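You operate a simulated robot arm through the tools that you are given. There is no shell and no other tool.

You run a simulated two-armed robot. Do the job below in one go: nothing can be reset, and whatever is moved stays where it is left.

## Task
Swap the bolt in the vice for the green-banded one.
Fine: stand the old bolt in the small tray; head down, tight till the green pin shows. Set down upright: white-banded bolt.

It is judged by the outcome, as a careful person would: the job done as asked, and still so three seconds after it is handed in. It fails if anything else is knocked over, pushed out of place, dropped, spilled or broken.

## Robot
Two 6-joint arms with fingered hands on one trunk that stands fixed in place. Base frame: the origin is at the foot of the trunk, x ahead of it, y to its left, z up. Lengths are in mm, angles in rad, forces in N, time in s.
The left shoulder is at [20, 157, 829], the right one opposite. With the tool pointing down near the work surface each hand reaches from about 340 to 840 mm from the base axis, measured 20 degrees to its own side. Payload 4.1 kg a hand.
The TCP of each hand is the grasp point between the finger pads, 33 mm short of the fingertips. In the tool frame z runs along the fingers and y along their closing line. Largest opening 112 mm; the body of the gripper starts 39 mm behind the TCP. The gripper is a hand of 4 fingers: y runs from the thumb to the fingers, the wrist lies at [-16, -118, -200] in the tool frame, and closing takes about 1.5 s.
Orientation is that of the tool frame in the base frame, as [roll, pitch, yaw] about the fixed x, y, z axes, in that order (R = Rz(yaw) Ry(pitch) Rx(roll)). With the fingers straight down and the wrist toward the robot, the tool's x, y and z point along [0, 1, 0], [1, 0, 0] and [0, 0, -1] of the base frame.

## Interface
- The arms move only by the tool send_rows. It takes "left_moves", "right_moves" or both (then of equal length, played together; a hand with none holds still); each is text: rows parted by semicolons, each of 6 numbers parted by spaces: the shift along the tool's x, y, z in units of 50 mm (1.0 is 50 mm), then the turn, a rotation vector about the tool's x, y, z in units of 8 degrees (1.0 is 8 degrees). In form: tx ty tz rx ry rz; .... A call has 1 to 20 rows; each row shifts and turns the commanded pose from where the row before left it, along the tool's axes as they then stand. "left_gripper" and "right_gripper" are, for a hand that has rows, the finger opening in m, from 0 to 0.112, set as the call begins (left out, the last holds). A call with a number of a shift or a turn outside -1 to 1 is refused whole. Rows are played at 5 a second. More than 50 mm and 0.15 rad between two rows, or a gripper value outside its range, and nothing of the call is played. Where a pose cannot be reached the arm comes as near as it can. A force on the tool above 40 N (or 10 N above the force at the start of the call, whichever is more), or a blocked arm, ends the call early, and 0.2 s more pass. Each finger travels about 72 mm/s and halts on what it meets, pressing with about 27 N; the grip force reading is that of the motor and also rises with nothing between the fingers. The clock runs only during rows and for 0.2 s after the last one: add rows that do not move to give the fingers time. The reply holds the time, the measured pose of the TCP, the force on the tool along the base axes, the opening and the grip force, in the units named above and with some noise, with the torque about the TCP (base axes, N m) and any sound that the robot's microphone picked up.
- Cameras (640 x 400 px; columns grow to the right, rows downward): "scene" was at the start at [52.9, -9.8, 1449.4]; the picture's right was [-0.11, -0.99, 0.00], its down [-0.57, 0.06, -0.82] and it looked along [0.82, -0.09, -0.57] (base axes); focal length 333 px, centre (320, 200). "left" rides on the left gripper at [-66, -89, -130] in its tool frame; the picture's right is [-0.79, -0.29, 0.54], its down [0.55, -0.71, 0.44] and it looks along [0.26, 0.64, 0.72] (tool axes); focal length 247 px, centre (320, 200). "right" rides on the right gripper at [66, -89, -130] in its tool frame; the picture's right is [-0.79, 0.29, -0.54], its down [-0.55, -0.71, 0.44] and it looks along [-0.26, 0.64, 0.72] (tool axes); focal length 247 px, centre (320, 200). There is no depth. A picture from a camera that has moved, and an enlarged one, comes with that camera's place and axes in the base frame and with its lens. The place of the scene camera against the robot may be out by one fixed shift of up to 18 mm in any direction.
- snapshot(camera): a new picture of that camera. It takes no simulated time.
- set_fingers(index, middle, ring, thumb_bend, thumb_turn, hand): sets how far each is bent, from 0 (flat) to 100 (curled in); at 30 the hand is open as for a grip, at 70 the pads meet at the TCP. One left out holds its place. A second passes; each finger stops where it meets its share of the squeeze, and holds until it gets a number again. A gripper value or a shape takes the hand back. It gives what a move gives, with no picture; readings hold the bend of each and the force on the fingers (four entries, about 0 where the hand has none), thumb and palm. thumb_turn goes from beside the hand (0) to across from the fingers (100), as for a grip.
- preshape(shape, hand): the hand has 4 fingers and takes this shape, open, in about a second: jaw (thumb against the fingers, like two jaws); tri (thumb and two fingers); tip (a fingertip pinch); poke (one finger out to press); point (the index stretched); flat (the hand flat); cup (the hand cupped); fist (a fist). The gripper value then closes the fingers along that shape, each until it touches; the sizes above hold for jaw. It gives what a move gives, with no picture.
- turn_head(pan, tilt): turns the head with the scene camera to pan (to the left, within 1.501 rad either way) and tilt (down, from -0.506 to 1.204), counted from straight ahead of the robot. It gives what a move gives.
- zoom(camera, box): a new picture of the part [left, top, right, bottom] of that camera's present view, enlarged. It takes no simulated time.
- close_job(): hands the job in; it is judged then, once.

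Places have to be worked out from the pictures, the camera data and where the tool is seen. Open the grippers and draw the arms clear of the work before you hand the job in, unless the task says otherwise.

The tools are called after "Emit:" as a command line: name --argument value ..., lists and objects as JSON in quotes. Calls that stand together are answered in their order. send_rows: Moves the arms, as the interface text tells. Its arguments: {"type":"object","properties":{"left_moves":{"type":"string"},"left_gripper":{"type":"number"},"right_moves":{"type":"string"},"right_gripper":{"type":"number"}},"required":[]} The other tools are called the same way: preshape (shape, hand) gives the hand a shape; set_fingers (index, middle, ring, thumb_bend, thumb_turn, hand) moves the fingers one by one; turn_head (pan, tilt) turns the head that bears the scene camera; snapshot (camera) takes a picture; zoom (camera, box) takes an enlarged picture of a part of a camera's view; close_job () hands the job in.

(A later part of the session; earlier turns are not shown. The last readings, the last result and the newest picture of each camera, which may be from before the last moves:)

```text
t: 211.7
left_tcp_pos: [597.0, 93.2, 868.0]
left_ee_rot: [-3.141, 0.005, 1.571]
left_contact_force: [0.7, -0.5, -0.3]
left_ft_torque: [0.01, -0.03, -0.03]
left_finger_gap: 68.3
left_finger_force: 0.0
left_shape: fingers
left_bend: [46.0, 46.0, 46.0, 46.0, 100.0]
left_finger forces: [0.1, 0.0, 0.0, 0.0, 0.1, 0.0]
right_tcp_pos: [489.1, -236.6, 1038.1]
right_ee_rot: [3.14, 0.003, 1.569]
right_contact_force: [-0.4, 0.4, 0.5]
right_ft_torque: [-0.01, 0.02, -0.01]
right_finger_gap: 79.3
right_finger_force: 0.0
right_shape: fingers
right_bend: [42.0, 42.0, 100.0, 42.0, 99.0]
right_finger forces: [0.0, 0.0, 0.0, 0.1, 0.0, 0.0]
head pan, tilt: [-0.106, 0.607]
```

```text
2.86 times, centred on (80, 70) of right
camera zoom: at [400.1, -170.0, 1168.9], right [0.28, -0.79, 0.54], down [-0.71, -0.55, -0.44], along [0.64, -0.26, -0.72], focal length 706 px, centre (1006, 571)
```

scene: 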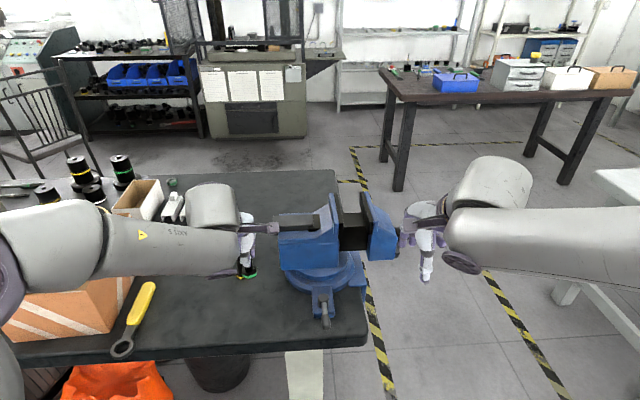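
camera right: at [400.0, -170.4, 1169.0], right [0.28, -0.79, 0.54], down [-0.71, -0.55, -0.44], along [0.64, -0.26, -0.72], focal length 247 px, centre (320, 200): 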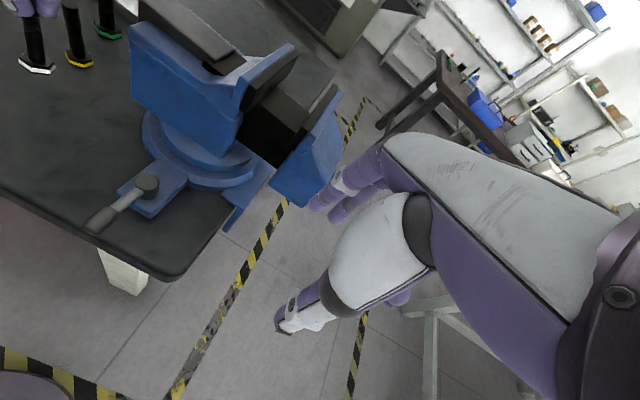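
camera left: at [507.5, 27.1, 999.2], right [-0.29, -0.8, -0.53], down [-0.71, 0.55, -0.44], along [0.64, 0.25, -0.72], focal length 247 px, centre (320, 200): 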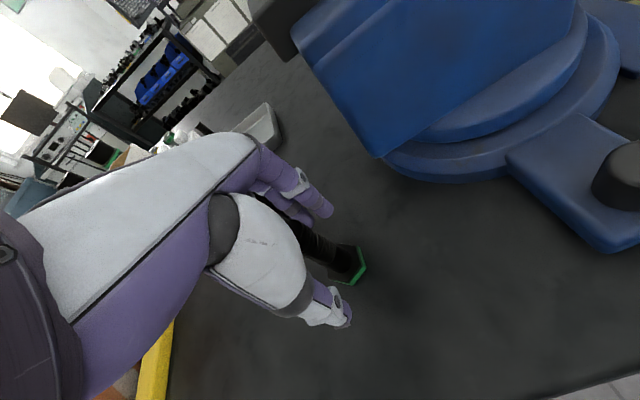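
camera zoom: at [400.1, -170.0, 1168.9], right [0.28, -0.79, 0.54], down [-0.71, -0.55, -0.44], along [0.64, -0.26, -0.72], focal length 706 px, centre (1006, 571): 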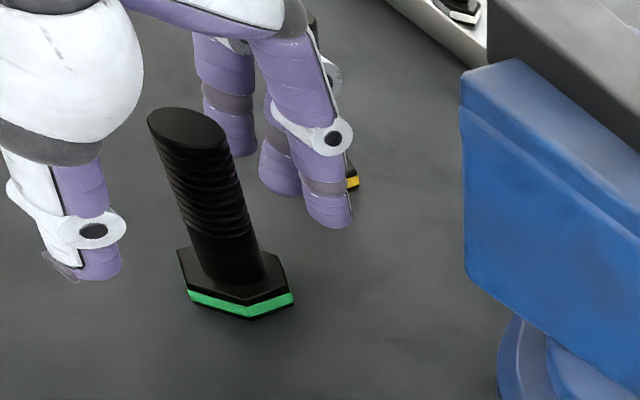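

The green bolt stands upright at about (600, 93). I raise and retract the left hand, then bring the right one over.

Emit:
send_rows --left_moves "0 0 -0.4 0 0 0; 0 0 -0.8 0 0 0; 0 0 -0.8 0 0 0; 0 0 -0.8 0 0 0; 0.9 -0.2 0 0 0 0; 0.9 -0.2 0 0 0 0; 0.9 -0.2 0 0 0 0; 0.9 -0.2 0 0 0 0" --right_moves "0 0 0 0 0 0; 0 0 0 0 0 0; 0 0 0 0 0 0; 0 0 0 0 0 0; 0.9 0 0 0 0 0; 0.9 0 0 0 0 0; 0.9 0 0 0 0 0; 0.9 0 0 0 0 0"

Emit:
send_rows --right_moves "0.9 0 0 0 0 0; 0.9 0 0 0 0 0; 0.9 0 0.2 0 0 0; 0.3 0.5 0.4 0 0 0; 0 0.9 0.4 0 0 0; 0 0.84 0.2 0 0 0; 0 0 0 0 0 0"

Emit:
snapshot --camera "scene"

Emit:
snapshot --camera "right"

```text
t: 213.5
left_tcp_pos: [552.8, 272.1, 1007.3]
left_ee_rot: [3.141, 0.005, 1.569]
left_contact_force: [0.7, -0.1, -0.5]
left_ft_torque: [0.1, 0.04, 0.03]
left_finger_gap: 68.3
left_finger_force: 0.0
left_shape: fingers
left_bend: [46.0, 46.0, 46.0, 46.0, 100.0]
left_finger forces: [0.0, 0.0, 0.0, 0.0, 0.0, 0.0]
right_tcp_pos: [487.0, -59.5, 1037.6]
right_ee_rot: [3.14, 0.001, 1.568]
right_contact_force: [-0.3, -1.1, 0.8]
right_ft_torque: [0.07, 0.01, 0.01]
right_finger_gap: 79.4
right_finger_force: 0.0
right_shape: fingers
right_bend: [42.0, 42.0, 100.0, 42.0, 99.0]
right_finger forces: [0.0, 0.0, 0.0, 0.0, 0.0, 0.0]
head pan, tilt: [-0.106, 0.607]
```

```text
t: 215.1
left_tcp_pos: [553.9, 273.2, 1007.2]
left_ee_rot: [3.142, 0.005, 1.569]
left_contact_force: [0.3, 1.0, -0.6]
left_ft_torque: [0.02, -0.01, 0.02]
left_finger_gap: 68.7
left_finger_force: 0.1
left_shape: fingers
left_bend: [46.0, 46.0, 46.0, 46.0, 100.0]
left_finger forces: [0.0, 0.0, 0.0, 0.1, 0.1, 0.0]
right_tcp_pos: [597.6, 94.9, 978.6]
right_ee_rot: [3.14, 0.004, 1.569]
right_contact_force: [-0.9, 0.2, 0.6]
right_ft_torque: [-0.02, -0.03, -0.01]
right_finger_gap: 79.4
right_finger_force: 0.1
right_shape: fingers
right_bend: [42.0, 42.0, 100.0, 42.0, 99.0]
right_finger forces: [0.0, 0.0, 0.1, 0.1, 0.1, 0.1]
head pan, tilt: [-0.106, 0.607]
```

```text
taken
```

scene: 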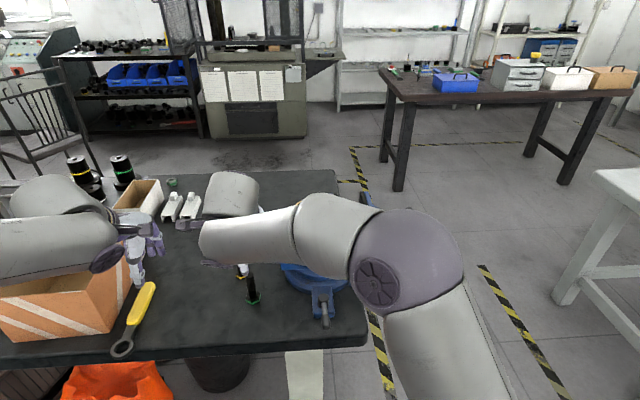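

```text
taken
camera right: at [509.1, 160.3, 1109.2], right [0.28, -0.79, 0.54], down [-0.71, -0.55, -0.44], along [0.64, -0.26, -0.72], focal length 247 px, centre (320, 200)
```

right: 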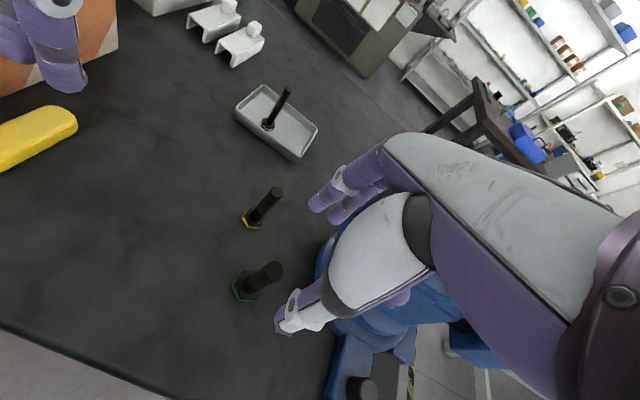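

I zoom to locate the green bolt precisely relative to the right hand.

Emit:
zoom --camera "right" --box '[200, 220, 340, 340]'

Emit:
zoom --camera "right" --box '[220, 70, 340, 170]'

```text
3.33 times, centred on (270, 280) of right
camera zoom: at [509.1, 160.3, 1109.2], right [0.28, -0.79, 0.54], down [-0.71, -0.55, -0.44], along [0.64, -0.26, -0.72], focal length 823 px, centre (487, -67)
```

zoom: 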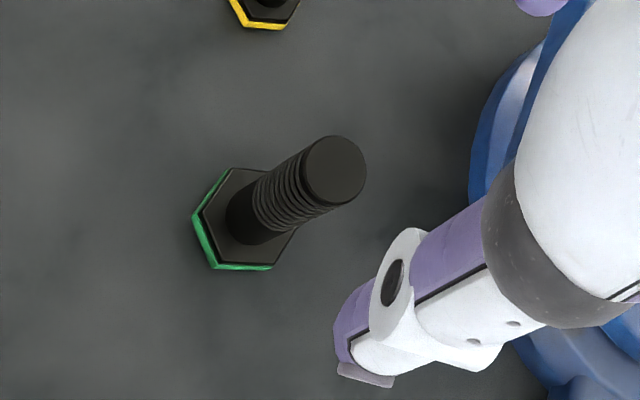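

```text
4.00 times, centred on (280, 120) of right
camera zoom: at [509.1, 160.3, 1109.2], right [0.28, -0.79, 0.54], down [-0.71, -0.55, -0.44], along [0.64, -0.26, -0.72], focal length 988 px, centre (480, 520)
```

zoom: 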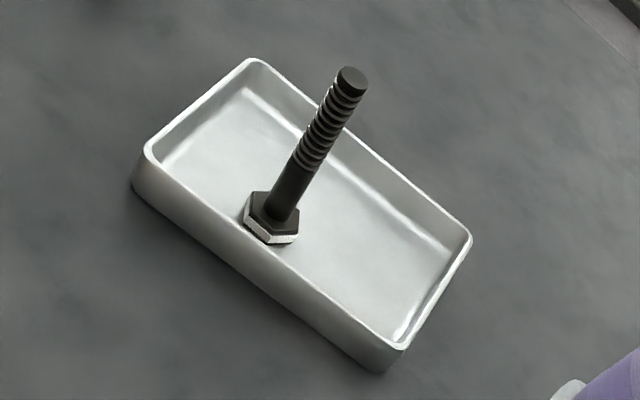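

Green is at (599, 97), hex turned about −6° from the vice alignment; the white bolt stands well in the tray. I yaw the right hand −6° to compensate later, set fingers, and descend to z≈882.

Emit:
set_fingers --hand "right" --index 46 --middle 46 --ring 46 --thumb_bend 46

Emit:
send_rows --right_moves "0.08 0.03 0 0 0 0.7; 0 0 0.7 0 0 0; 0 0 0.7 0 0 0; 0 0 0.5 0 0 0; 0 0 0 0 0 0"

Emit:
zoom --camera "right" --box '[200, 160, 400, 340]'

Emit:
zoom --camera "scene" --box '[200, 220, 300, 310]'

```text
t: 216.1
left_tcp_pos: [553.8, 273.5, 1005.8]
left_ee_rot: [-3.141, 0.006, 1.571]
left_contact_force: [0.4, 0.1, 0.2]
left_ft_torque: [-0.03, -0.04, -0.03]
left_finger_gap: 68.4
left_finger_force: 0.0
left_shape: fingers
left_bend: [46.0, 46.0, 46.0, 46.0, 100.0]
left_finger forces: [0.1, 0.0, 0.0, 0.0, 0.1, 0.0]
right_tcp_pos: [595.3, 93.9, 979.4]
right_ee_rot: [3.139, 0.001, 1.569]
right_contact_force: [-0.2, 0.7, 0.4]
right_ft_torque: [-0.01, 0.03, 0.01]
right_finger_gap: 69.3
right_finger_force: 0.1
right_shape: fingers
right_bend: [46.0, 46.0, 46.0, 46.0, 99.0]
right_finger forces: [0.0, 0.1, 0.0, 0.1, 0.0, 0.1]
head pan, tilt: [-0.106, 0.607]
```

```text
t: 217.3
left_tcp_pos: [554.8, 273.8, 1007.2]
left_ee_rot: [3.141, 0.004, 1.57]
left_contact_force: [0.2, 0.0, -0.4]
left_ft_torque: [0.01, 0.0, 0.0]
left_finger_gap: 68.7
left_finger_force: 0.0
left_shape: fingers
left_bend: [46.0, 46.0, 46.0, 46.0, 100.0]
left_finger forces: [0.0, 0.0, 0.0, 0.0, 0.0, 0.0]
right_tcp_pos: [599.6, 97.3, 882.9]
right_ee_rot: [3.141, 0.001, 1.47]
right_contact_force: [0.3, 0.7, 0.1]
right_ft_torque: [0.02, 0.01, 0.01]
right_finger_gap: 69.3
right_finger_force: 0.1
right_shape: fingers
right_bend: [46.0, 46.0, 46.0, 46.0, 99.0]
right_finger forces: [0.0, 0.0, 0.1, 0.1, 0.1, 0.0]
head pan, tilt: [-0.106, 0.607]
```

```text
2.22 times, centred on (300, 250) of right
camera zoom: at [518.4, 172.2, 1014.0], right [0.21, -0.82, 0.54], down [-0.76, -0.48, -0.44], along [0.61, -0.32, -0.72], focal length 549 px, centre (364, 89)
```

zoom: 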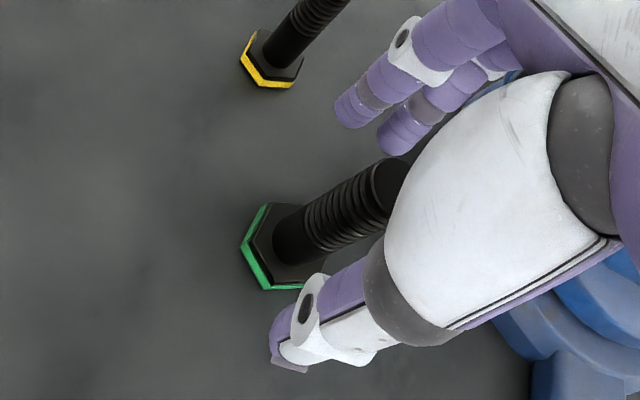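

```text
4.44 times, centred on (250, 265) of scene
camera zoom: at [52.8, -9.8, 1449.4], right [-0.11, -0.99, 0.0], down [-0.57, 0.06, -0.82], along [0.82, -0.09, -0.57], focal length 1479 px, centre (631, -89)
```

zoom: 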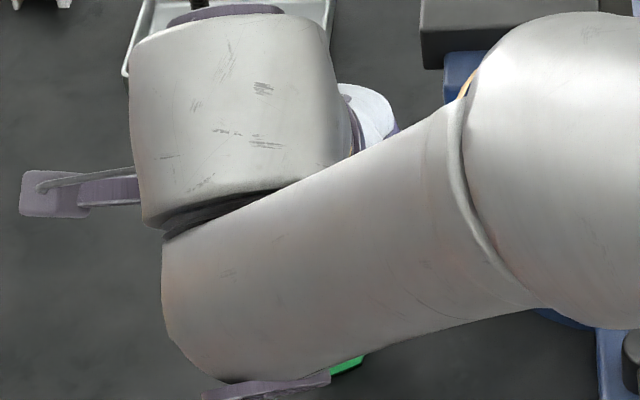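

Good alignment. I close the right jaw on the green bolt.

Emit:
send_rows --right_moves "0 0 0 0 0 0; 0 0 0 0 0 0; 0 0 0 0 0 0; 0 0 0 0 0 0; 0 0 0 0 0 0; 0 0 0 0 0 0; 0 0 0 0 0 0" --right_gripper 0.0

Emit:
zoom --camera "right" --box '[200, 160, 400, 340]'

```text
t: 218.9
left_tcp_pos: [553.6, 272.4, 1006.8]
left_ee_rot: [-3.141, 0.006, 1.571]
left_contact_force: [-0.5, 0.7, -0.7]
left_ft_torque: [0.0, 0.02, -0.01]
left_finger_gap: 68.4
left_finger_force: 0.0
left_shape: fingers
left_bend: [46.0, 46.0, 46.0, 46.0, 100.0]
left_finger forces: [0.0, 0.1, 0.0, 0.1, 0.1, 0.0]
right_tcp_pos: [599.8, 98.5, 883.8]
right_ee_rot: [3.14, 0.001, 1.471]
right_contact_force: [-0.4, 0.0, 0.4]
right_ft_torque: [0.01, -0.01, 0.02]
right_finger_gap: 12.3
right_finger_force: 27.1
right_shape: jaw
right_bend: [73.0, 64.0, 70.0, 74.0, 100.0]
right_finger forces: [12.5, 9.8, 0.1, 0.0, 22.5, 0.0]
head pan, tilt: [-0.106, 0.607]
```

```text
2.22 times, centred on (300, 250) of right
camera zoom: at [518.4, 172.2, 1014.3], right [0.21, -0.82, 0.54], down [-0.76, -0.48, -0.44], along [0.61, -0.32, -0.72], focal length 549 px, centre (364, 89)
```

zoom: 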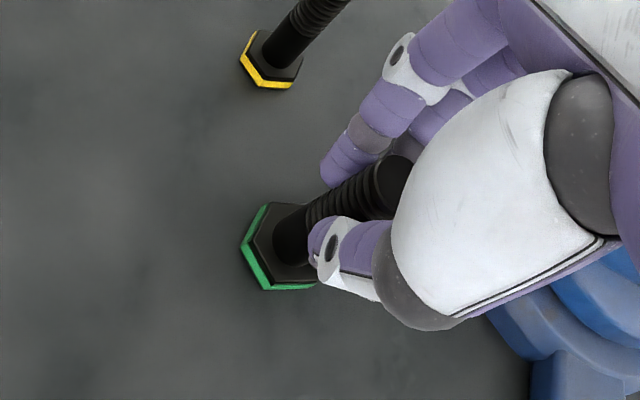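

Firm (12.5, 9.8, 22.5 N). I lift, restore the yaw, and carry it to the front of the vice slot at y≈−155.

Emit:
send_rows --right_moves "0 0 -0.5 0 0 0; 0 0 -0.9 0 0 0; 0 0 -0.9 0 0 0; 0 0 -0.9 0 0 -0.7; 0 0 -0.92 0 0 0; -0.843 -0.133 0 0 0 0; -0.843 -0.133 0 0 0 0; -0.843 -0.133 0 0 0 0; -0.843 -0.133 0 0 0 0; -0.843 -0.133 0 0 0 0; -0.843 -0.133 0 0 0 0; 0 0 0 0 0 0"

Emit:
snapshot --camera "scene"

Emit:
snapshot --camera "right"

Emit:
zoom --camera "scene" --box '[280, 150, 420, 260]'

```text
t: 221.5
left_tcp_pos: [553.5, 272.5, 1007.1]
left_ee_rot: [-3.141, 0.006, 1.572]
left_contact_force: [0.1, -0.6, 0.3]
left_ft_torque: [-0.03, 0.04, 0.04]
left_finger_gap: 68.5
left_finger_force: 0.1
left_shape: fingers
left_bend: [46.0, 46.0, 46.0, 46.0, 100.0]
left_finger forces: [0.0, 0.0, 0.0, 0.0, 0.1, 0.1]
right_tcp_pos: [561.7, -154.7, 1090.0]
right_ee_rot: [-3.141, 0.003, 1.569]
right_contact_force: [0.8, 1.3, -2.3]
right_ft_torque: [-0.04, -0.01, 0.03]
right_finger_gap: 12.2
right_finger_force: 27.4
right_shape: jaw
right_bend: [73.0, 64.0, 70.0, 74.0, 100.0]
right_finger forces: [13.3, 10.5, 0.0, 0.0, 21.8, 0.1]
head pan, tilt: [-0.106, 0.607]
```

```text
taken
```

scene: 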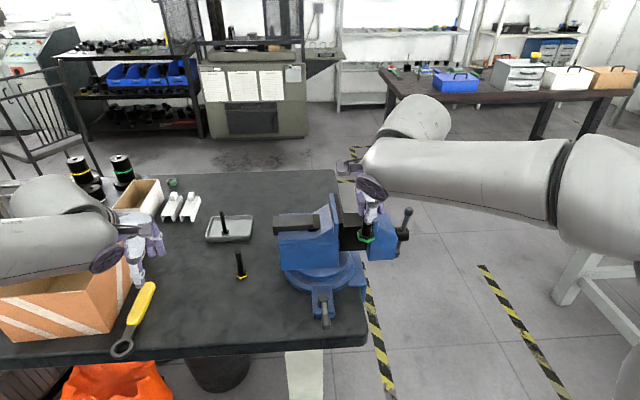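

```text
taken
camera right: at [472.9, -89.3, 1221.3], right [0.28, -0.79, 0.54], down [-0.71, -0.55, -0.43], along [0.64, -0.26, -0.72], focal length 247 px, centre (320, 200)
```

right: 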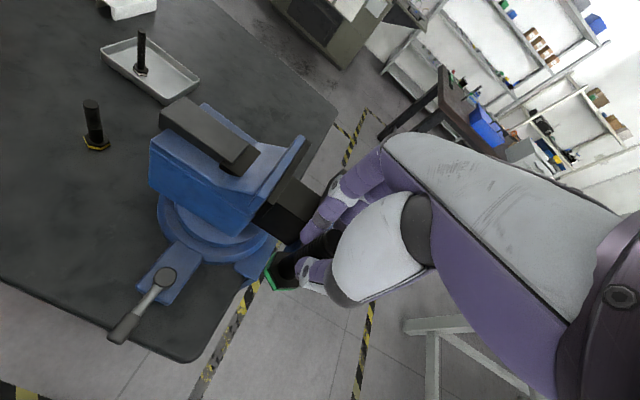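

```text
3.64 times, centred on (350, 205) of scene
camera zoom: at [53.0, -9.7, 1449.4], right [-0.11, -0.99, 0.0], down [-0.57, 0.06, -0.82], along [0.82, -0.09, -0.57], focal length 1210 px, centre (211, 182)
```

zoom: 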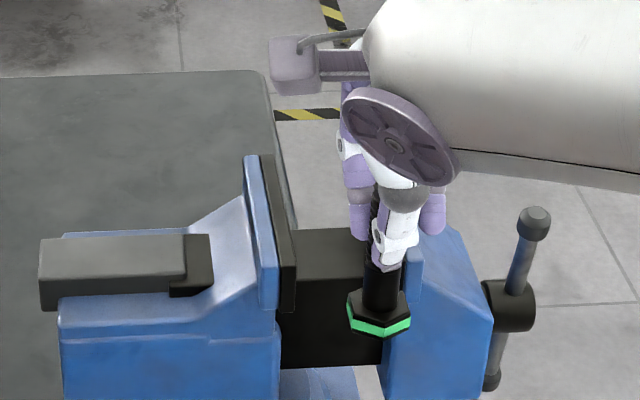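

The bolt is in front of the slot. I zoom the right camera to check the jaw faces' y positions versus the bolt.

Emit:
zoom --camera "right" --box '[220, 120, 360, 300]'

```text
2.22 times, centred on (290, 210) of right
camera zoom: at [472.9, -89.3, 1221.3], right [0.28, -0.79, 0.54], down [-0.71, -0.55, -0.43], along [0.64, -0.26, -0.72], focal length 549 px, centre (387, 178)
```

zoom: 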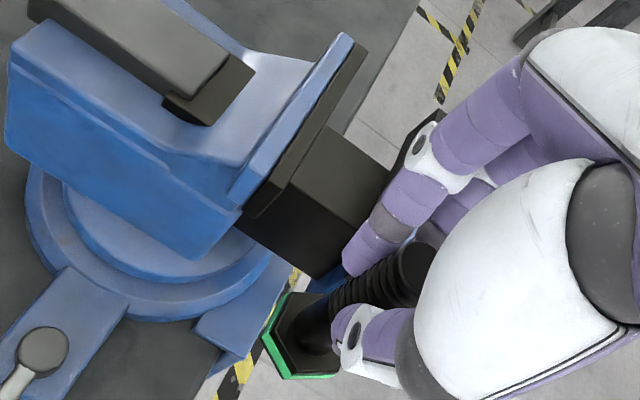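

Fixed face ≈ −123, moving face ≈ −178, so the slot centre is y ≈ −151. I shift 5 mm, lower to z≈1055 and slide the bolt in from the front.

Emit:
send_rows --right_moves "0.1 0 0.35 0 0 0; 0 0 0.35 0 0 0; 0 0.7 0 0 0 0; 0 0.7 0 0 0 0; 0 0 0 0 0 0"

Emit:
zoom --camera "scene" --box '[280, 150, 420, 260]'

Emit:
zoom --camera "right" --box '[180, 120, 360, 320]'

```text
t: 222.7
left_tcp_pos: [553.1, 272.9, 1009.1]
left_ee_rot: [-3.141, 0.006, 1.571]
left_contact_force: [0.7, -0.6, 0.3]
left_ft_torque: [0.03, 0.0, 0.01]
left_finger_gap: 68.5
left_finger_force: 0.1
left_shape: fingers
left_bend: [46.0, 46.0, 46.0, 46.0, 100.0]
left_finger forces: [0.1, 0.0, 0.1, 0.1, 0.0, 0.0]
right_tcp_pos: [628.7, -151.3, 1055.2]
right_ee_rot: [-3.141, 0.001, 1.571]
right_contact_force: [-0.4, 0.2, -3.5]
right_ft_torque: [0.01, -0.02, -0.04]
right_finger_gap: 12.0
right_finger_force: 27.0
right_shape: jaw
right_bend: [73.0, 64.0, 70.0, 74.0, 100.0]
right_finger forces: [13.5, 10.8, 0.0, 0.0, 22.0, 0.1]
head pan, tilt: [-0.106, 0.607]
```

```text
3.64 times, centred on (350, 205) of scene
camera zoom: at [52.8, -9.8, 1449.4], right [-0.11, -0.99, 0.0], down [-0.57, 0.06, -0.82], along [0.82, -0.09, -0.57], focal length 1210 px, centre (211, 182)
```

zoom: 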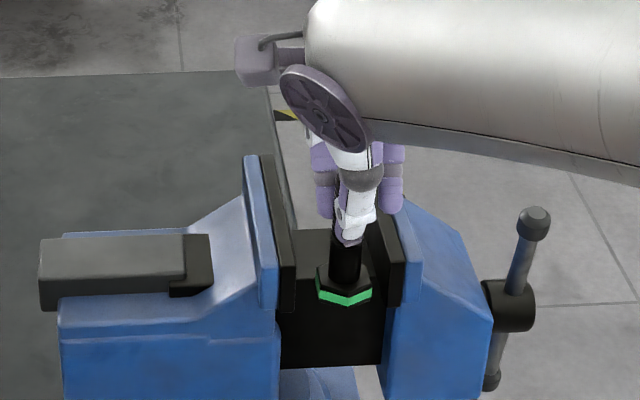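

```text
2.00 times, centred on (270, 220) of right
camera zoom: at [540.6, -85.1, 1186.3], right [0.28, -0.79, 0.54], down [-0.71, -0.55, -0.43], along [0.64, -0.26, -0.72], focal length 494 px, centre (420, 160)
```

zoom: 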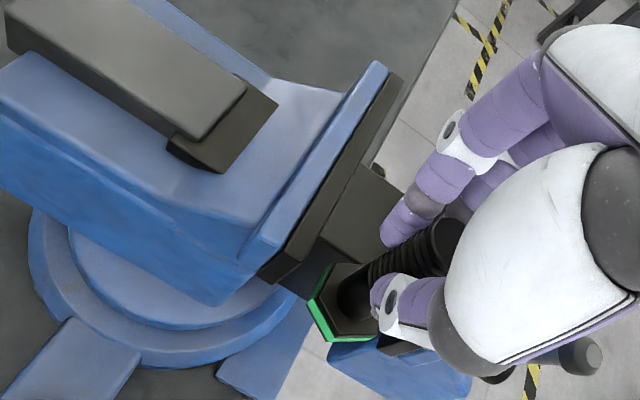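

Centred between the jaws. I continue 57 mm in +x to the jaw centre.

Emit:
send_rows --right_moves "0.02 0.57 0 0 0 0; 0.02 0.57 0 0 0 0; 0 0 0 0 0 0"

Emit:
zoom --camera "scene" --box '[290, 150, 410, 250]'

Emit:
zoom --camera "right" --box '[200, 160, 360, 320]'

```text
t: 223.5
left_tcp_pos: [553.2, 272.7, 1008.0]
left_ee_rot: [3.14, 0.006, 1.57]
left_contact_force: [-0.6, 0.0, 0.4]
left_ft_torque: [0.02, -0.02, 0.01]
left_finger_gap: 68.3
left_finger_force: 0.1
left_shape: fingers
left_bend: [46.0, 46.0, 46.0, 46.0, 100.0]
left_finger forces: [0.0, 0.0, 0.0, 0.0, 0.0, 0.0]
right_tcp_pos: [688.0, -150.4, 1055.7]
right_ee_rot: [3.141, 0.002, 1.57]
right_contact_force: [0.6, -1.4, -2.5]
right_ft_torque: [-0.03, -0.02, -0.03]
right_finger_gap: 12.2
right_finger_force: 26.8
right_shape: jaw
right_bend: [73.0, 64.0, 70.0, 74.0, 100.0]
right_finger forces: [13.4, 10.8, 0.0, 0.1, 22.0, 0.0]
head pan, tilt: [-0.106, 0.607]
```

```text
4.00 times, centred on (350, 200) of scene
camera zoom: at [52.8, -9.8, 1449.4], right [-0.11, -0.99, 0.0], down [-0.57, 0.06, -0.82], along [0.82, -0.09, -0.57], focal length 1331 px, centre (200, 200)
```

zoom: 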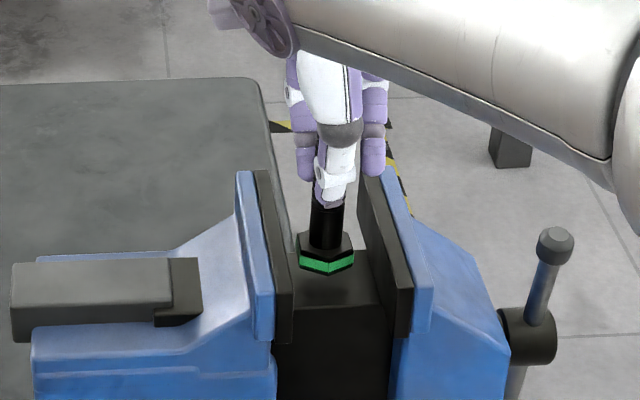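

```text
2.50 times, centred on (280, 240) of right
camera zoom: at [599.3, -83.9, 1186.5], right [0.28, -0.79, 0.54], down [-0.71, -0.55, -0.43], along [0.64, -0.26, -0.72], focal length 617 px, centre (420, 100)
```

zoom: 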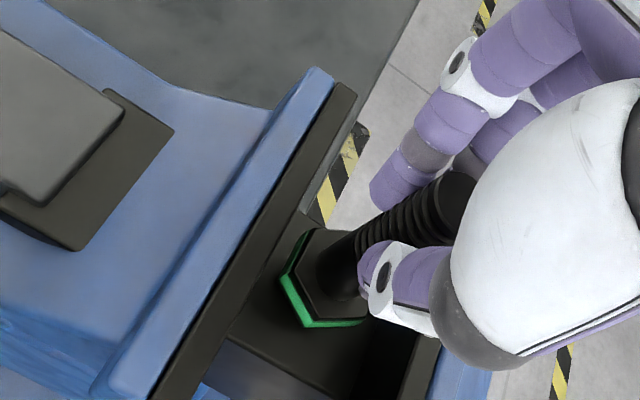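

Positioned above the slide between the jaws. I lower it gently onto the slide.

Emit:
send_rows --right_moves "0 -0.03 0.14 0 0 0; 0 0 0 0 0 0"

Emit:
send_rows --right_moves "0 0 0.05 0 0 0; 0 0 0 0 0 0"

Emit:
send_rows --right_moves "0 0 0.04 0 0 0; 0 0 0 0 0 0"

```text
t: 224.1
left_tcp_pos: [554.6, 273.0, 1006.8]
left_ee_rot: [-3.141, 0.005, 1.569]
left_contact_force: [-0.4, 0.0, -0.4]
left_ft_torque: [0.01, 0.01, -0.03]
left_finger_gap: 68.4
left_finger_force: 0.0
left_shape: fingers
left_bend: [46.0, 46.0, 46.0, 46.0, 100.0]
left_finger forces: [0.0, 0.0, 0.0, 0.1, 0.0, 0.0]
right_tcp_pos: [685.6, -148.5, 1048.2]
right_ee_rot: [3.14, 0.002, 1.569]
right_contact_force: [0.1, 0.5, -2.9]
right_ft_torque: [0.03, 0.01, 0.01]
right_finger_gap: 12.1
right_finger_force: 27.0
right_shape: jaw
right_bend: [73.0, 64.0, 70.0, 74.0, 100.0]
right_finger forces: [13.4, 10.8, 0.0, 0.0, 22.0, 0.1]
head pan, tilt: [-0.106, 0.607]
```

```text
t: 224.7
left_tcp_pos: [553.4, 271.9, 1008.4]
left_ee_rot: [3.141, 0.004, 1.57]
left_contact_force: [-0.7, -0.5, 0.2]
left_ft_torque: [-0.02, -0.01, -0.01]
left_finger_gap: 68.3
left_finger_force: 0.0
left_shape: fingers
left_bend: [46.0, 46.0, 46.0, 46.0, 100.0]
left_finger forces: [0.0, 0.0, 0.1, 0.0, 0.0, 0.0]
right_tcp_pos: [685.7, -149.8, 1045.1]
right_ee_rot: [3.139, 0.002, 1.569]
right_contact_force: [-0.2, -0.1, -1.5]
right_ft_torque: [-0.03, 0.0, -0.01]
right_finger_gap: 11.9
right_finger_force: 27.1
right_shape: jaw
right_bend: [73.0, 64.0, 70.0, 74.0, 100.0]
right_finger forces: [13.6, 10.8, 0.0, 0.0, 22.0, 0.1]
head pan, tilt: [-0.106, 0.607]
```

```text
t: 225.3
left_tcp_pos: [554.0, 272.8, 1007.4]
left_ee_rot: [3.141, 0.006, 1.571]
left_contact_force: [-0.7, -1.0, 0.8]
left_ft_torque: [0.03, -0.01, -0.01]
left_finger_gap: 68.3
left_finger_force: 0.0
left_shape: fingers
left_bend: [46.0, 46.0, 46.0, 46.0, 100.0]
left_finger forces: [0.1, 0.0, 0.1, 0.0, 0.0, 0.1]
right_tcp_pos: [684.7, -149.2, 1044.8]
right_ee_rot: [-3.141, 0.001, 1.571]
right_contact_force: [0.2, -0.1, -2.8]
right_ft_torque: [0.03, -0.04, -0.01]
right_finger_gap: 11.9
right_finger_force: 27.2
right_shape: jaw
right_bend: [73.0, 64.0, 70.0, 74.0, 100.0]
right_finger forces: [13.4, 10.6, 0.1, 0.0, 22.1, 0.0]
head pan, tilt: [-0.106, 0.607]
```

Not yet touching; I continue in 1.5–2 mm steps.

Emit:
send_rows --right_moves "0 0 0.04 0 0 0; 0 0 0 0 0 0"

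Emit:
send_rows --right_moves "0 0 0.03 0 0 0; 0 0 0 0 0 0"

Emit:
zoom --camera "scene" --box '[310, 170, 390, 240]'

```text
t: 225.9
left_tcp_pos: [553.5, 273.1, 1006.9]
left_ee_rot: [-3.141, 0.004, 1.572]
left_contact_force: [-0.6, -0.1, 0.1]
left_ft_torque: [-0.01, 0.02, 0.02]
left_finger_gap: 68.4
left_finger_force: 0.1
left_shape: fingers
left_bend: [46.0, 46.0, 46.0, 46.0, 100.0]
left_finger forces: [0.1, 0.0, 0.1, 0.0, 0.0, 0.0]
right_tcp_pos: [685.9, -150.3, 1042.2]
right_ee_rot: [3.135, 0.002, 1.57]
right_contact_force: [-2.8, -0.7, 10.2]
right_ft_torque: [0.0, 0.03, -0.02]
right_finger_gap: 12.1
right_finger_force: 27.2
right_shape: jaw
right_bend: [73.0, 64.0, 70.0, 74.0, 100.0]
right_finger forces: [13.9, 11.0, 0.0, 0.0, 26.4, 0.0]
head pan, tilt: [-0.106, 0.607]
```

```text
t: 226.5
left_tcp_pos: [553.9, 272.3, 1008.3]
left_ee_rot: [3.141, 0.008, 1.572]
left_contact_force: [0.3, -0.3, 0.5]
left_ft_torque: [0.02, 0.01, 0.0]
left_finger_gap: 68.6
left_finger_force: 0.0
left_shape: fingers
left_bend: [46.0, 46.0, 46.0, 46.0, 100.0]
left_finger forces: [0.0, 0.0, 0.0, 0.0, 0.0, 0.0]
right_tcp_pos: [685.4, -148.4, 1041.8]
right_ee_rot: [3.135, 0.002, 1.569]
right_contact_force: [-7.7, 1.2, 22.7]
right_ft_torque: [0.03, 0.19, 0.03]
right_finger_gap: 13.4
right_finger_force: 27.2
right_shape: jaw
right_bend: [73.0, 64.0, 70.0, 74.0, 100.0]
right_finger forces: [14.4, 10.9, 0.0, 0.0, 30.8, 0.1]
head pan, tilt: [-0.106, 0.607]
```

```text
5.71 times, centred on (350, 205) of scene
camera zoom: at [51.9, -9.6, 1449.4], right [-0.11, -0.99, 0.0], down [-0.57, 0.06, -0.82], along [0.82, -0.09, -0.57], focal length 1901 px, centre (149, 171)
```

zoom: 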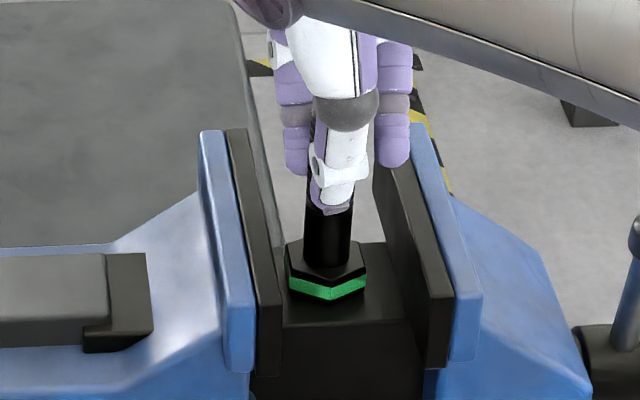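

Seated on the slide (22 N). I unload 2 mm and release.

Emit:
send_rows --right_moves "0 0 -0.05 0 0 0; 0 0 0 0 0 0"

Emit:
set_fingers --hand "right" --index 46 --middle 46 --ring 46 --thumb_bend 46

Emit:
zoom --camera "scene" --box '[310, 170, 390, 240]'

Emit:
zoom --camera "right" --box '[200, 160, 360, 320]'

```text
t: 227.1
left_tcp_pos: [552.7, 273.6, 1008.1]
left_ee_rot: [3.142, 0.007, 1.57]
left_contact_force: [-0.2, 0.5, 0.1]
left_ft_torque: [-0.02, 0.02, -0.04]
left_finger_gap: 68.4
left_finger_force: 0.1
left_shape: fingers
left_bend: [46.0, 46.0, 46.0, 46.0, 100.0]
left_finger forces: [0.1, 0.0, 0.0, 0.0, 0.0, 0.0]
right_tcp_pos: [684.7, -148.2, 1041.7]
right_ee_rot: [3.14, 0.001, 1.569]
right_contact_force: [-5.1, 1.6, 15.4]
right_ft_torque: [-0.01, 0.09, -0.01]
right_finger_gap: 13.5
right_finger_force: 26.4
right_shape: jaw
right_bend: [73.0, 64.0, 70.0, 74.0, 100.0]
right_finger forces: [14.6, 11.3, 0.0, 0.0, 28.7, 0.1]
head pan, tilt: [-0.106, 0.607]
```

```text
t: 228.1
left_tcp_pos: [552.6, 272.7, 1007.2]
left_ee_rot: [3.14, 0.004, 1.572]
left_contact_force: [-0.8, -0.8, -0.1]
left_ft_torque: [-0.01, -0.02, -0.02]
left_finger_gap: 68.3
left_finger_force: 0.1
left_shape: fingers
left_bend: [46.0, 46.0, 46.0, 46.0, 100.0]
left_finger forces: [0.0, 0.0, 0.0, 0.1, 0.0, 0.0]
right_tcp_pos: [685.7, -149.9, 1041.1]
right_ee_rot: [3.141, 0.002, 1.568]
right_contact_force: [-1.4, -0.2, 0.1]
right_ft_torque: [-0.02, 0.02, 0.0]
right_finger_gap: 68.2
right_finger_force: 0.1
right_shape: fingers
right_bend: [46.0, 46.0, 46.0, 46.0, 100.0]
right_finger forces: [0.1, 0.0, 0.0, 0.0, 0.0, 0.0]
head pan, tilt: [-0.106, 0.607]
```

```text
5.71 times, centred on (350, 205) of scene
camera zoom: at [52.9, -9.8, 1449.4], right [-0.11, -0.99, 0.0], down [-0.57, 0.06, -0.82], along [0.82, -0.09, -0.57], focal length 1901 px, centre (149, 171)
```

zoom: 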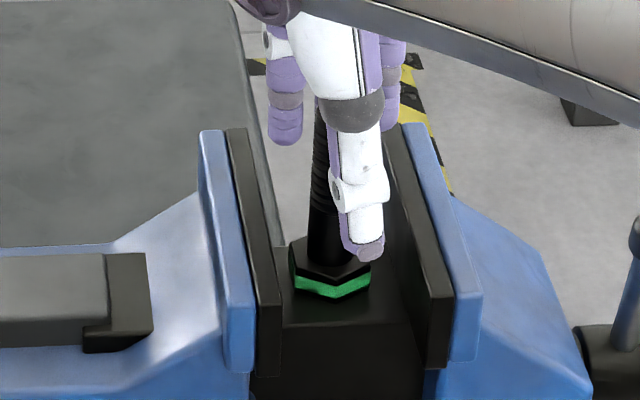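

```text
2.50 times, centred on (280, 240) of right
camera zoom: at [597.7, -83.0, 1172.5], right [0.28, -0.79, 0.54], down [-0.71, -0.55, -0.43], along [0.64, -0.26, -0.72], focal length 617 px, centre (420, 100)
```

zoom: 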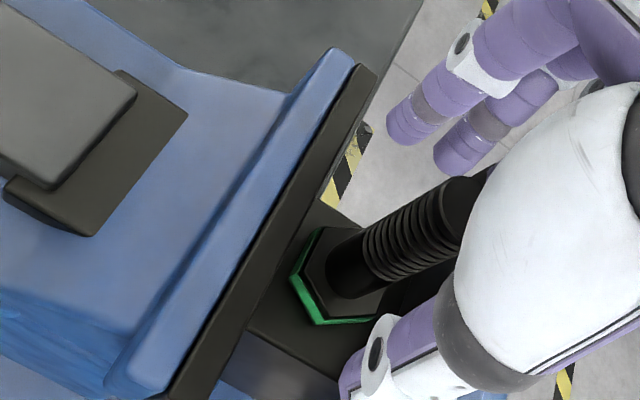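

The green bolt stands on the slide, head down. I lift the right hand away and take it round to the handle side.

Emit:
send_rows --right_moves "0 0 -0.3 0 0 0; 0 0 -0.8 0 0 0; 0 -0.85 0 0 0 0; 0 -0.85 0 0 0 0; 0 -0.85 0 0 0 0; -0.92 0 0.3 0 0 0; -0.92 0 0.3 0 0 0; -0.92 0 0.3 0 0 0; -0.92 0 0.3 0 0 0; -0.92 0 0.3 0 0 0; 0 0 0 0 0 0"

Emit:
send_rows --right_moves "0 0 0 0 0.9375 0; 0 0 0 0 0.9375 0; 0 0 0 0 0.9375 0; 0 0 0 0 0.9375 0; 0 0 0 0 0.9375 0; 0 0 0 0 0.9375 0; 0 0 0 0 0.9375 0; 0 0 0 0 0.9375 0; 0 0 0 0 0.9375 0; 0 0 0 0 0.9375 0; 0 0 0 0 0.9375 0; 0 0 0 0 0.9375 0; 0 0 0 0 0 0"

Emit:
preshape --hand "right" --shape "point"

Emit:
zoom --camera "scene" --box '[310, 160, 430, 260]'

Emit:
snapshot --camera "right"

```text
t: 230.5
left_tcp_pos: [553.6, 272.9, 1007.1]
left_ee_rot: [-3.141, 0.008, 1.572]
left_contact_force: [0.6, 0.0, 0.5]
left_ft_torque: [0.01, -0.01, -0.02]
left_finger_gap: 68.3
left_finger_force: 0.1
left_shape: fingers
left_bend: [46.0, 46.0, 46.0, 46.0, 100.0]
left_finger forces: [0.0, 0.0, 0.1, 0.0, 0.0, 0.0]
right_tcp_pos: [562.0, -378.3, 1022.8]
right_ee_rot: [3.139, 0.002, 1.57]
right_contact_force: [-0.2, -0.3, -0.5]
right_ft_torque: [-0.01, 0.04, -0.03]
right_finger_gap: 68.7
right_finger_force: 0.0
right_shape: fingers
right_bend: [46.0, 46.0, 46.0, 46.0, 100.0]
right_finger forces: [0.1, 0.0, 0.0, 0.0, 0.1, 0.0]
head pan, tilt: [-0.106, 0.607]
```

```text
t: 233.3
left_tcp_pos: [554.4, 272.7, 1007.1]
left_ee_rot: [-3.14, 0.006, 1.57]
left_contact_force: [-0.2, 0.3, -0.3]
left_ft_torque: [0.0, -0.01, 0.01]
left_finger_gap: 68.6
left_finger_force: 0.0
left_shape: fingers
left_bend: [46.0, 46.0, 46.0, 46.0, 100.0]
left_finger forces: [0.0, 0.0, 0.1, 0.0, 0.1, 0.0]
right_tcp_pos: [558.1, -379.0, 1022.3]
right_ee_rot: [0.722, -1.569, -2.293]
right_contact_force: [-0.9, -0.1, -1.9]
right_ft_torque: [-0.01, -0.01, 0.07]
right_finger_gap: 68.3
right_finger_force: 0.2
right_shape: fingers
right_bend: [46.0, 46.0, 46.0, 46.0, 100.0]
right_finger forces: [0.1, 0.0, 0.1, 0.1, 0.0, 0.0]
head pan, tilt: [-0.106, 0.607]
```

```text
t: 234.2
left_tcp_pos: [554.0, 271.8, 1006.6]
left_ee_rot: [3.142, 0.005, 1.573]
left_contact_force: [0.1, -0.2, -1.4]
left_ft_torque: [-0.03, -0.02, 0.0]
left_finger_gap: 68.2
left_finger_force: 0.0
left_shape: fingers
left_bend: [46.0, 46.0, 46.0, 46.0, 100.0]
left_finger forces: [0.1, 0.0, 0.0, 0.0, 0.1, 0.0]
right_tcp_pos: [559.0, -379.8, 1022.3]
right_ee_rot: [2.844, -1.567, 1.869]
right_contact_force: [-0.9, 0.4, 0.6]
right_ft_torque: [0.01, -0.02, -0.02]
right_finger_gap: 0.1
right_finger_force: 0.1
right_shape: point
right_bend: [19.0, 100.0, 100.0, 98.0, 88.0]
right_finger forces: [0.0, 0.1, 0.0, 0.1, 0.1, 0.1]
head pan, tilt: [-0.106, 0.607]
```

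```text
4.00 times, centred on (370, 210) of scene
camera zoom: at [52.9, -9.8, 1449.4], right [-0.11, -0.99, 0.0], down [-0.57, 0.06, -0.82], along [0.82, -0.09, -0.57], focal length 1331 px, centre (120, 160)
```

zoom: 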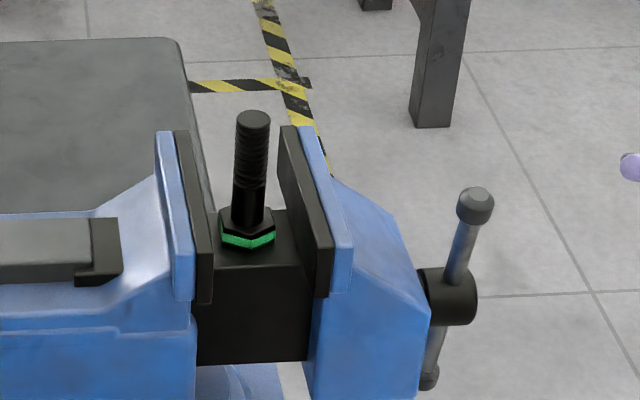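

```text
taken
camera right: at [470.1, -508.5, 1088.9], right [0.29, -0.54, -0.79], down [-0.71, 0.44, -0.55], along [0.64, 0.72, -0.26], focal length 247 px, centre (320, 200)
```

right: 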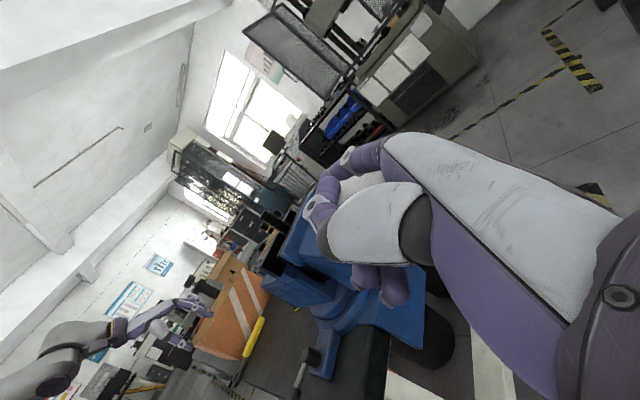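

The green bolt stands correctly with flats towards the jaws. I move the right hand to its viewing position to locate the handle bar.

Emit:
send_rows --right_moves "0 0 -0.8 0 0 0; 0 0 -0.5 0 0 0; -0.85 0 0 0 0 0; -0.85 0 0 0 0 0; -0.85 0 0 0 0 0; 0 0 0 0 0 0"

Emit:
zoom --camera "right" --box '[180, 80, 360, 280]'

```text
t: 235.6
left_tcp_pos: [552.9, 274.0, 1007.0]
left_ee_rot: [-3.141, 0.007, 1.57]
left_contact_force: [0.7, -0.4, 0.2]
left_ft_torque: [0.03, 0.0, 0.0]
left_finger_gap: 68.6
left_finger_force: 0.0
left_shape: fingers
left_bend: [46.0, 46.0, 46.0, 46.0, 100.0]
left_finger forces: [0.0, 0.1, 0.1, 0.0, 0.0, 0.1]
right_tcp_pos: [560.5, -442.2, 892.9]
right_ee_rot: [2.208, -1.569, 2.503]
right_contact_force: [0.1, 0.2, 0.2]
right_ft_torque: [0.0, -0.03, 0.01]
right_finger_gap: 0.2
right_finger_force: 0.1
right_shape: point
right_bend: [19.0, 100.0, 100.0, 98.0, 88.0]
right_finger forces: [0.1, 0.1, 0.0, 0.0, 0.1, 0.1]
head pan, tilt: [-0.106, 0.607]
```

```text
2.00 times, centred on (270, 180) of right
camera zoom: at [472.6, -572.2, 960.2], right [0.29, -0.54, -0.79], down [-0.71, 0.44, -0.55], along [0.64, 0.72, -0.26], focal length 494 px, centre (420, 240)
```

zoom: 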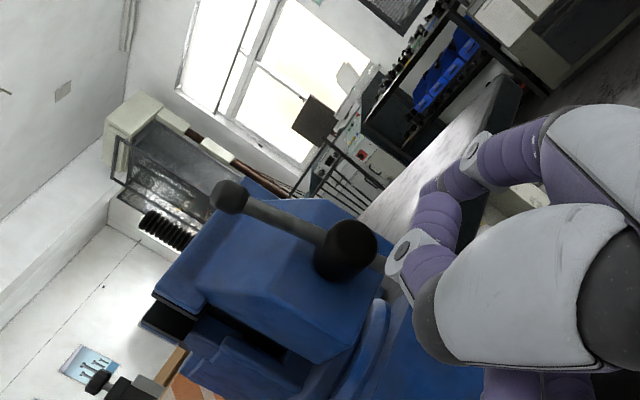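

Bar is now at about 102° (ball (667, −278, 991)). For tightening I place the index on its near side (angle ≈122°, radius 72 mm) and will push clockwise while following the jaw inwards.

Emit:
send_rows --right_moves "0.36 0.117 0.613 0 0 0; 0.36 0.117 0.613 0 0 0; 0.36 0.117 0.613 0 0 0; 0 0 0 0 0 0"

Emit:
zoom --camera "scene" --box '[340, 170, 480, 270]'

Emit:
snapshot --camera "right"

```text
t: 236.6
left_tcp_pos: [553.7, 271.8, 1006.7]
left_ee_rot: [-3.14, 0.005, 1.571]
left_contact_force: [-0.6, -1.1, -0.6]
left_ft_torque: [0.04, 0.01, -0.03]
left_finger_gap: 68.4
left_finger_force: 0.1
left_shape: fingers
left_bend: [46.0, 46.0, 46.0, 46.0, 100.0]
left_finger forces: [0.0, 0.1, 0.0, 0.0, 0.0, 0.0]
right_tcp_pos: [579.1, -352.0, 948.2]
right_ee_rot: [-2.813, -1.567, 1.241]
right_contact_force: [0.3, -0.5, -0.5]
right_ft_torque: [0.03, 0.01, 0.02]
right_finger_gap: 0.0
right_finger_force: 0.1
right_shape: point
right_bend: [19.0, 100.0, 100.0, 98.0, 88.0]
right_finger forces: [0.0, 0.0, 0.1, 0.0, 0.0, 0.0]
head pan, tilt: [-0.106, 0.607]
```

```text
4.00 times, centred on (410, 220) of scene
camera zoom: at [52.9, -9.8, 1449.4], right [-0.11, -0.99, 0.0], down [-0.57, 0.06, -0.82], along [0.82, -0.09, -0.57], focal length 1331 px, centre (-40, 120)
```

zoom: 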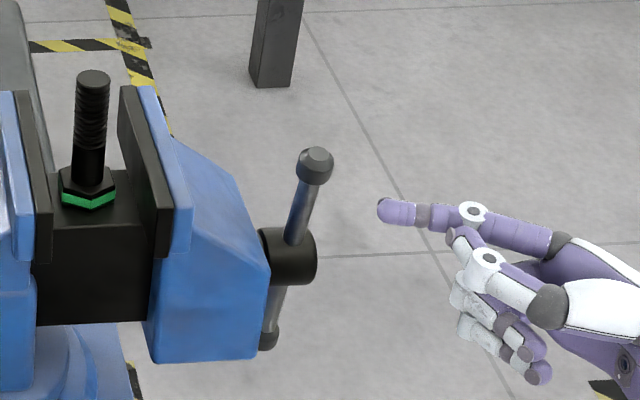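

```text
taken
camera right: at [490.2, -481.7, 1015.3], right [0.29, -0.54, -0.79], down [-0.71, 0.44, -0.55], along [0.64, 0.72, -0.26], focal length 247 px, centre (320, 200)
```

right: 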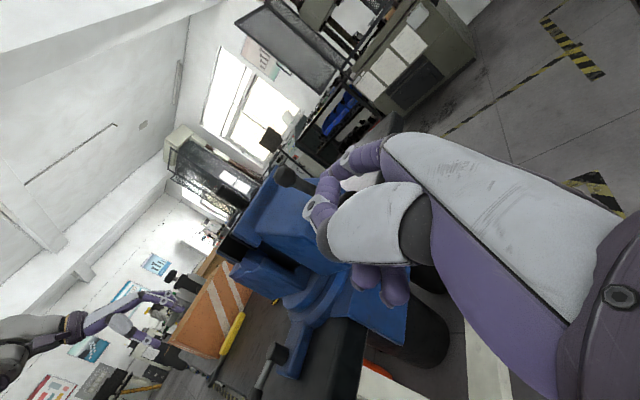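

The tip's placement looks right. I slide it in along +y beside the bar.

Emit:
send_rows --right_moves "0 0 0.37 0 0 0; 0 0 0.37 0 0 0; 0 0 0.37 0 0 0; 0 0 0 0 0 0"

Emit:
zoom --camera "scene" --box '[340, 170, 480, 270]'

Emit:
zoom --camera "right" --box '[230, 120, 400, 270]'

```text
t: 237.6
left_tcp_pos: [553.6, 272.0, 1007.0]
left_ee_rot: [-3.14, 0.005, 1.571]
left_contact_force: [0.1, 0.4, -0.2]
left_ft_torque: [0.0, 0.02, 0.01]
left_finger_gap: 68.3
left_finger_force: 0.0
left_shape: fingers
left_bend: [46.0, 46.0, 46.0, 46.0, 100.0]
left_finger forces: [0.0, 0.1, 0.0, 0.1, 0.0, 0.0]
right_tcp_pos: [576.2, -295.7, 949.9]
right_ee_rot: [2.33, -1.568, 2.382]
right_contact_force: [0.0, -0.5, 0.2]
right_ft_torque: [-0.04, -0.01, 0.01]
right_finger_gap: 0.0
right_finger_force: 0.1
right_shape: point
right_bend: [19.0, 100.0, 100.0, 98.0, 88.0]
right_finger forces: [0.0, 0.0, 0.1, 0.1, 0.0, 0.1]
head pan, tilt: [-0.106, 0.607]
```

```text
4.00 times, centred on (410, 220) of scene
camera zoom: at [52.9, -9.8, 1449.4], right [-0.11, -0.99, 0.0], down [-0.57, 0.06, -0.82], along [0.82, -0.09, -0.57], focal length 1331 px, centre (-40, 120)
```

zoom: 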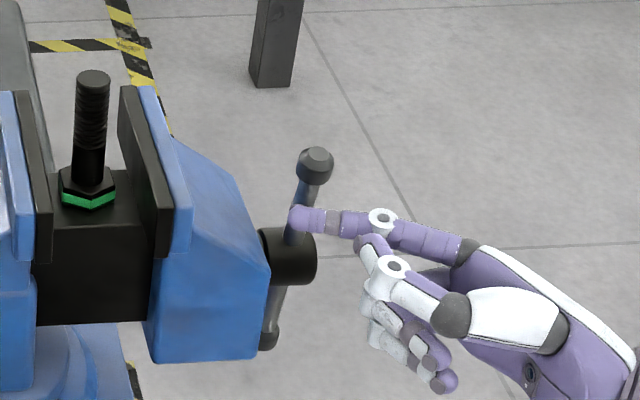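

```text
2.67 times, centred on (315, 195) of right
camera zoom: at [487.3, -425.4, 1017.3], right [0.29, -0.54, -0.79], down [-0.71, 0.44, -0.55], along [0.64, 0.72, -0.26], focal length 659 px, centre (333, 213)
```

zoom: 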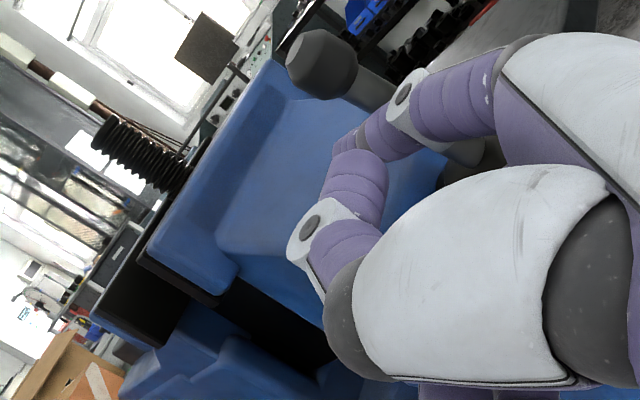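

The finger lies on the near side of the bar. I push clockwise about 40° of bar rotation and check.

Emit:
send_rows --right_moves "0.116 0.228 0 0 0 0; 0.074 0.242 0.06 0 0 0; 0.032 0.254 0.07 0 0 0; -0.014 0.254 0.07 0 0 0; -0.058 0.248 0.07 0 0 0; 0 0 0 0 0 0"

Emit:
zoom --camera "scene" --box '[310, 160, 450, 270]'

```text
t: 239.0
left_tcp_pos: [553.3, 272.5, 1007.7]
left_ee_rot: [-3.14, 0.006, 1.57]
left_contact_force: [-0.2, -0.8, -0.3]
left_ft_torque: [0.0, -0.02, -0.03]
left_finger_gap: 68.3
left_finger_force: 0.1
left_shape: fingers
left_bend: [46.0, 46.0, 46.0, 46.0, 100.0]
left_finger forces: [0.0, 0.1, 0.1, 0.1, 0.0, 0.0]
right_tcp_pos: [638.9, -281.8, 957.6]
right_ee_rot: [2.156, -1.567, 2.555]
right_contact_force: [-3.1, 0.7, 1.1]
right_ft_torque: [0.02, -0.11, 0.06]
right_finger_gap: 105.8
right_finger_force: 0.0
right_shape: point
right_bend: [21.0, 100.0, 100.0, 98.0, 88.0]
right_finger forces: [3.7, 0.0, 0.0, 0.0, 0.0, 0.0]
head pan, tilt: [-0.106, 0.607]
```

```text
3.64 times, centred on (380, 215) of scene
camera zoom: at [52.7, -9.7, 1449.4], right [-0.11, -0.99, 0.0], down [-0.57, 0.06, -0.82], along [0.82, -0.09, -0.57], focal length 1210 px, centre (102, 146)
```

zoom: 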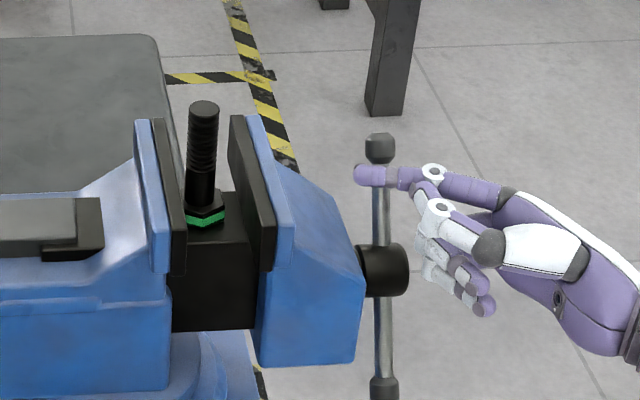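

The jaw is closing and the bolt rides along upright. I continue pushing 30° more.

Emit:
send_rows --right_moves "-0.098 0.234 0.07 0 0 0; -0.14 0.212 0.07 0 0 0; 0 0 0 0 0 0"

Emit:
zoom --camera "scene" --box '[310, 160, 450, 270]'

```text
t: 239.8
left_tcp_pos: [552.9, 273.4, 1006.6]
left_ee_rot: [-3.141, 0.006, 1.571]
left_contact_force: [-0.3, -0.2, -0.1]
left_ft_torque: [-0.02, 0.02, 0.0]
left_finger_gap: 68.5
left_finger_force: 0.1
left_shape: fingers
left_bend: [46.0, 46.0, 46.0, 46.0, 100.0]
left_finger forces: [0.1, 0.0, 0.0, 0.0, 0.0, 0.0]
right_tcp_pos: [661.8, -276.2, 945.1]
right_ee_rot: [1.975, -1.569, 2.734]
right_contact_force: [-2.8, -0.3, 2.4]
right_ft_torque: [0.02, -0.14, 0.08]
right_finger_gap: 105.5
right_finger_force: 0.1
right_shape: point
right_bend: [21.0, 100.0, 100.0, 98.0, 88.0]
right_finger forces: [3.3, 0.0, 0.0, 0.0, 0.0, 0.0]
head pan, tilt: [-0.106, 0.607]
```

```text
3.64 times, centred on (380, 215) of scene
camera zoom: at [52.7, -9.7, 1449.4], right [-0.11, -0.99, 0.0], down [-0.57, 0.06, -0.82], along [0.82, -0.09, -0.57], focal length 1210 px, centre (102, 146)
```

zoom: 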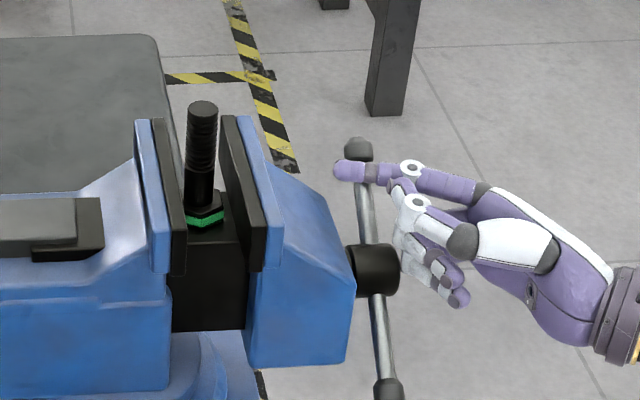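

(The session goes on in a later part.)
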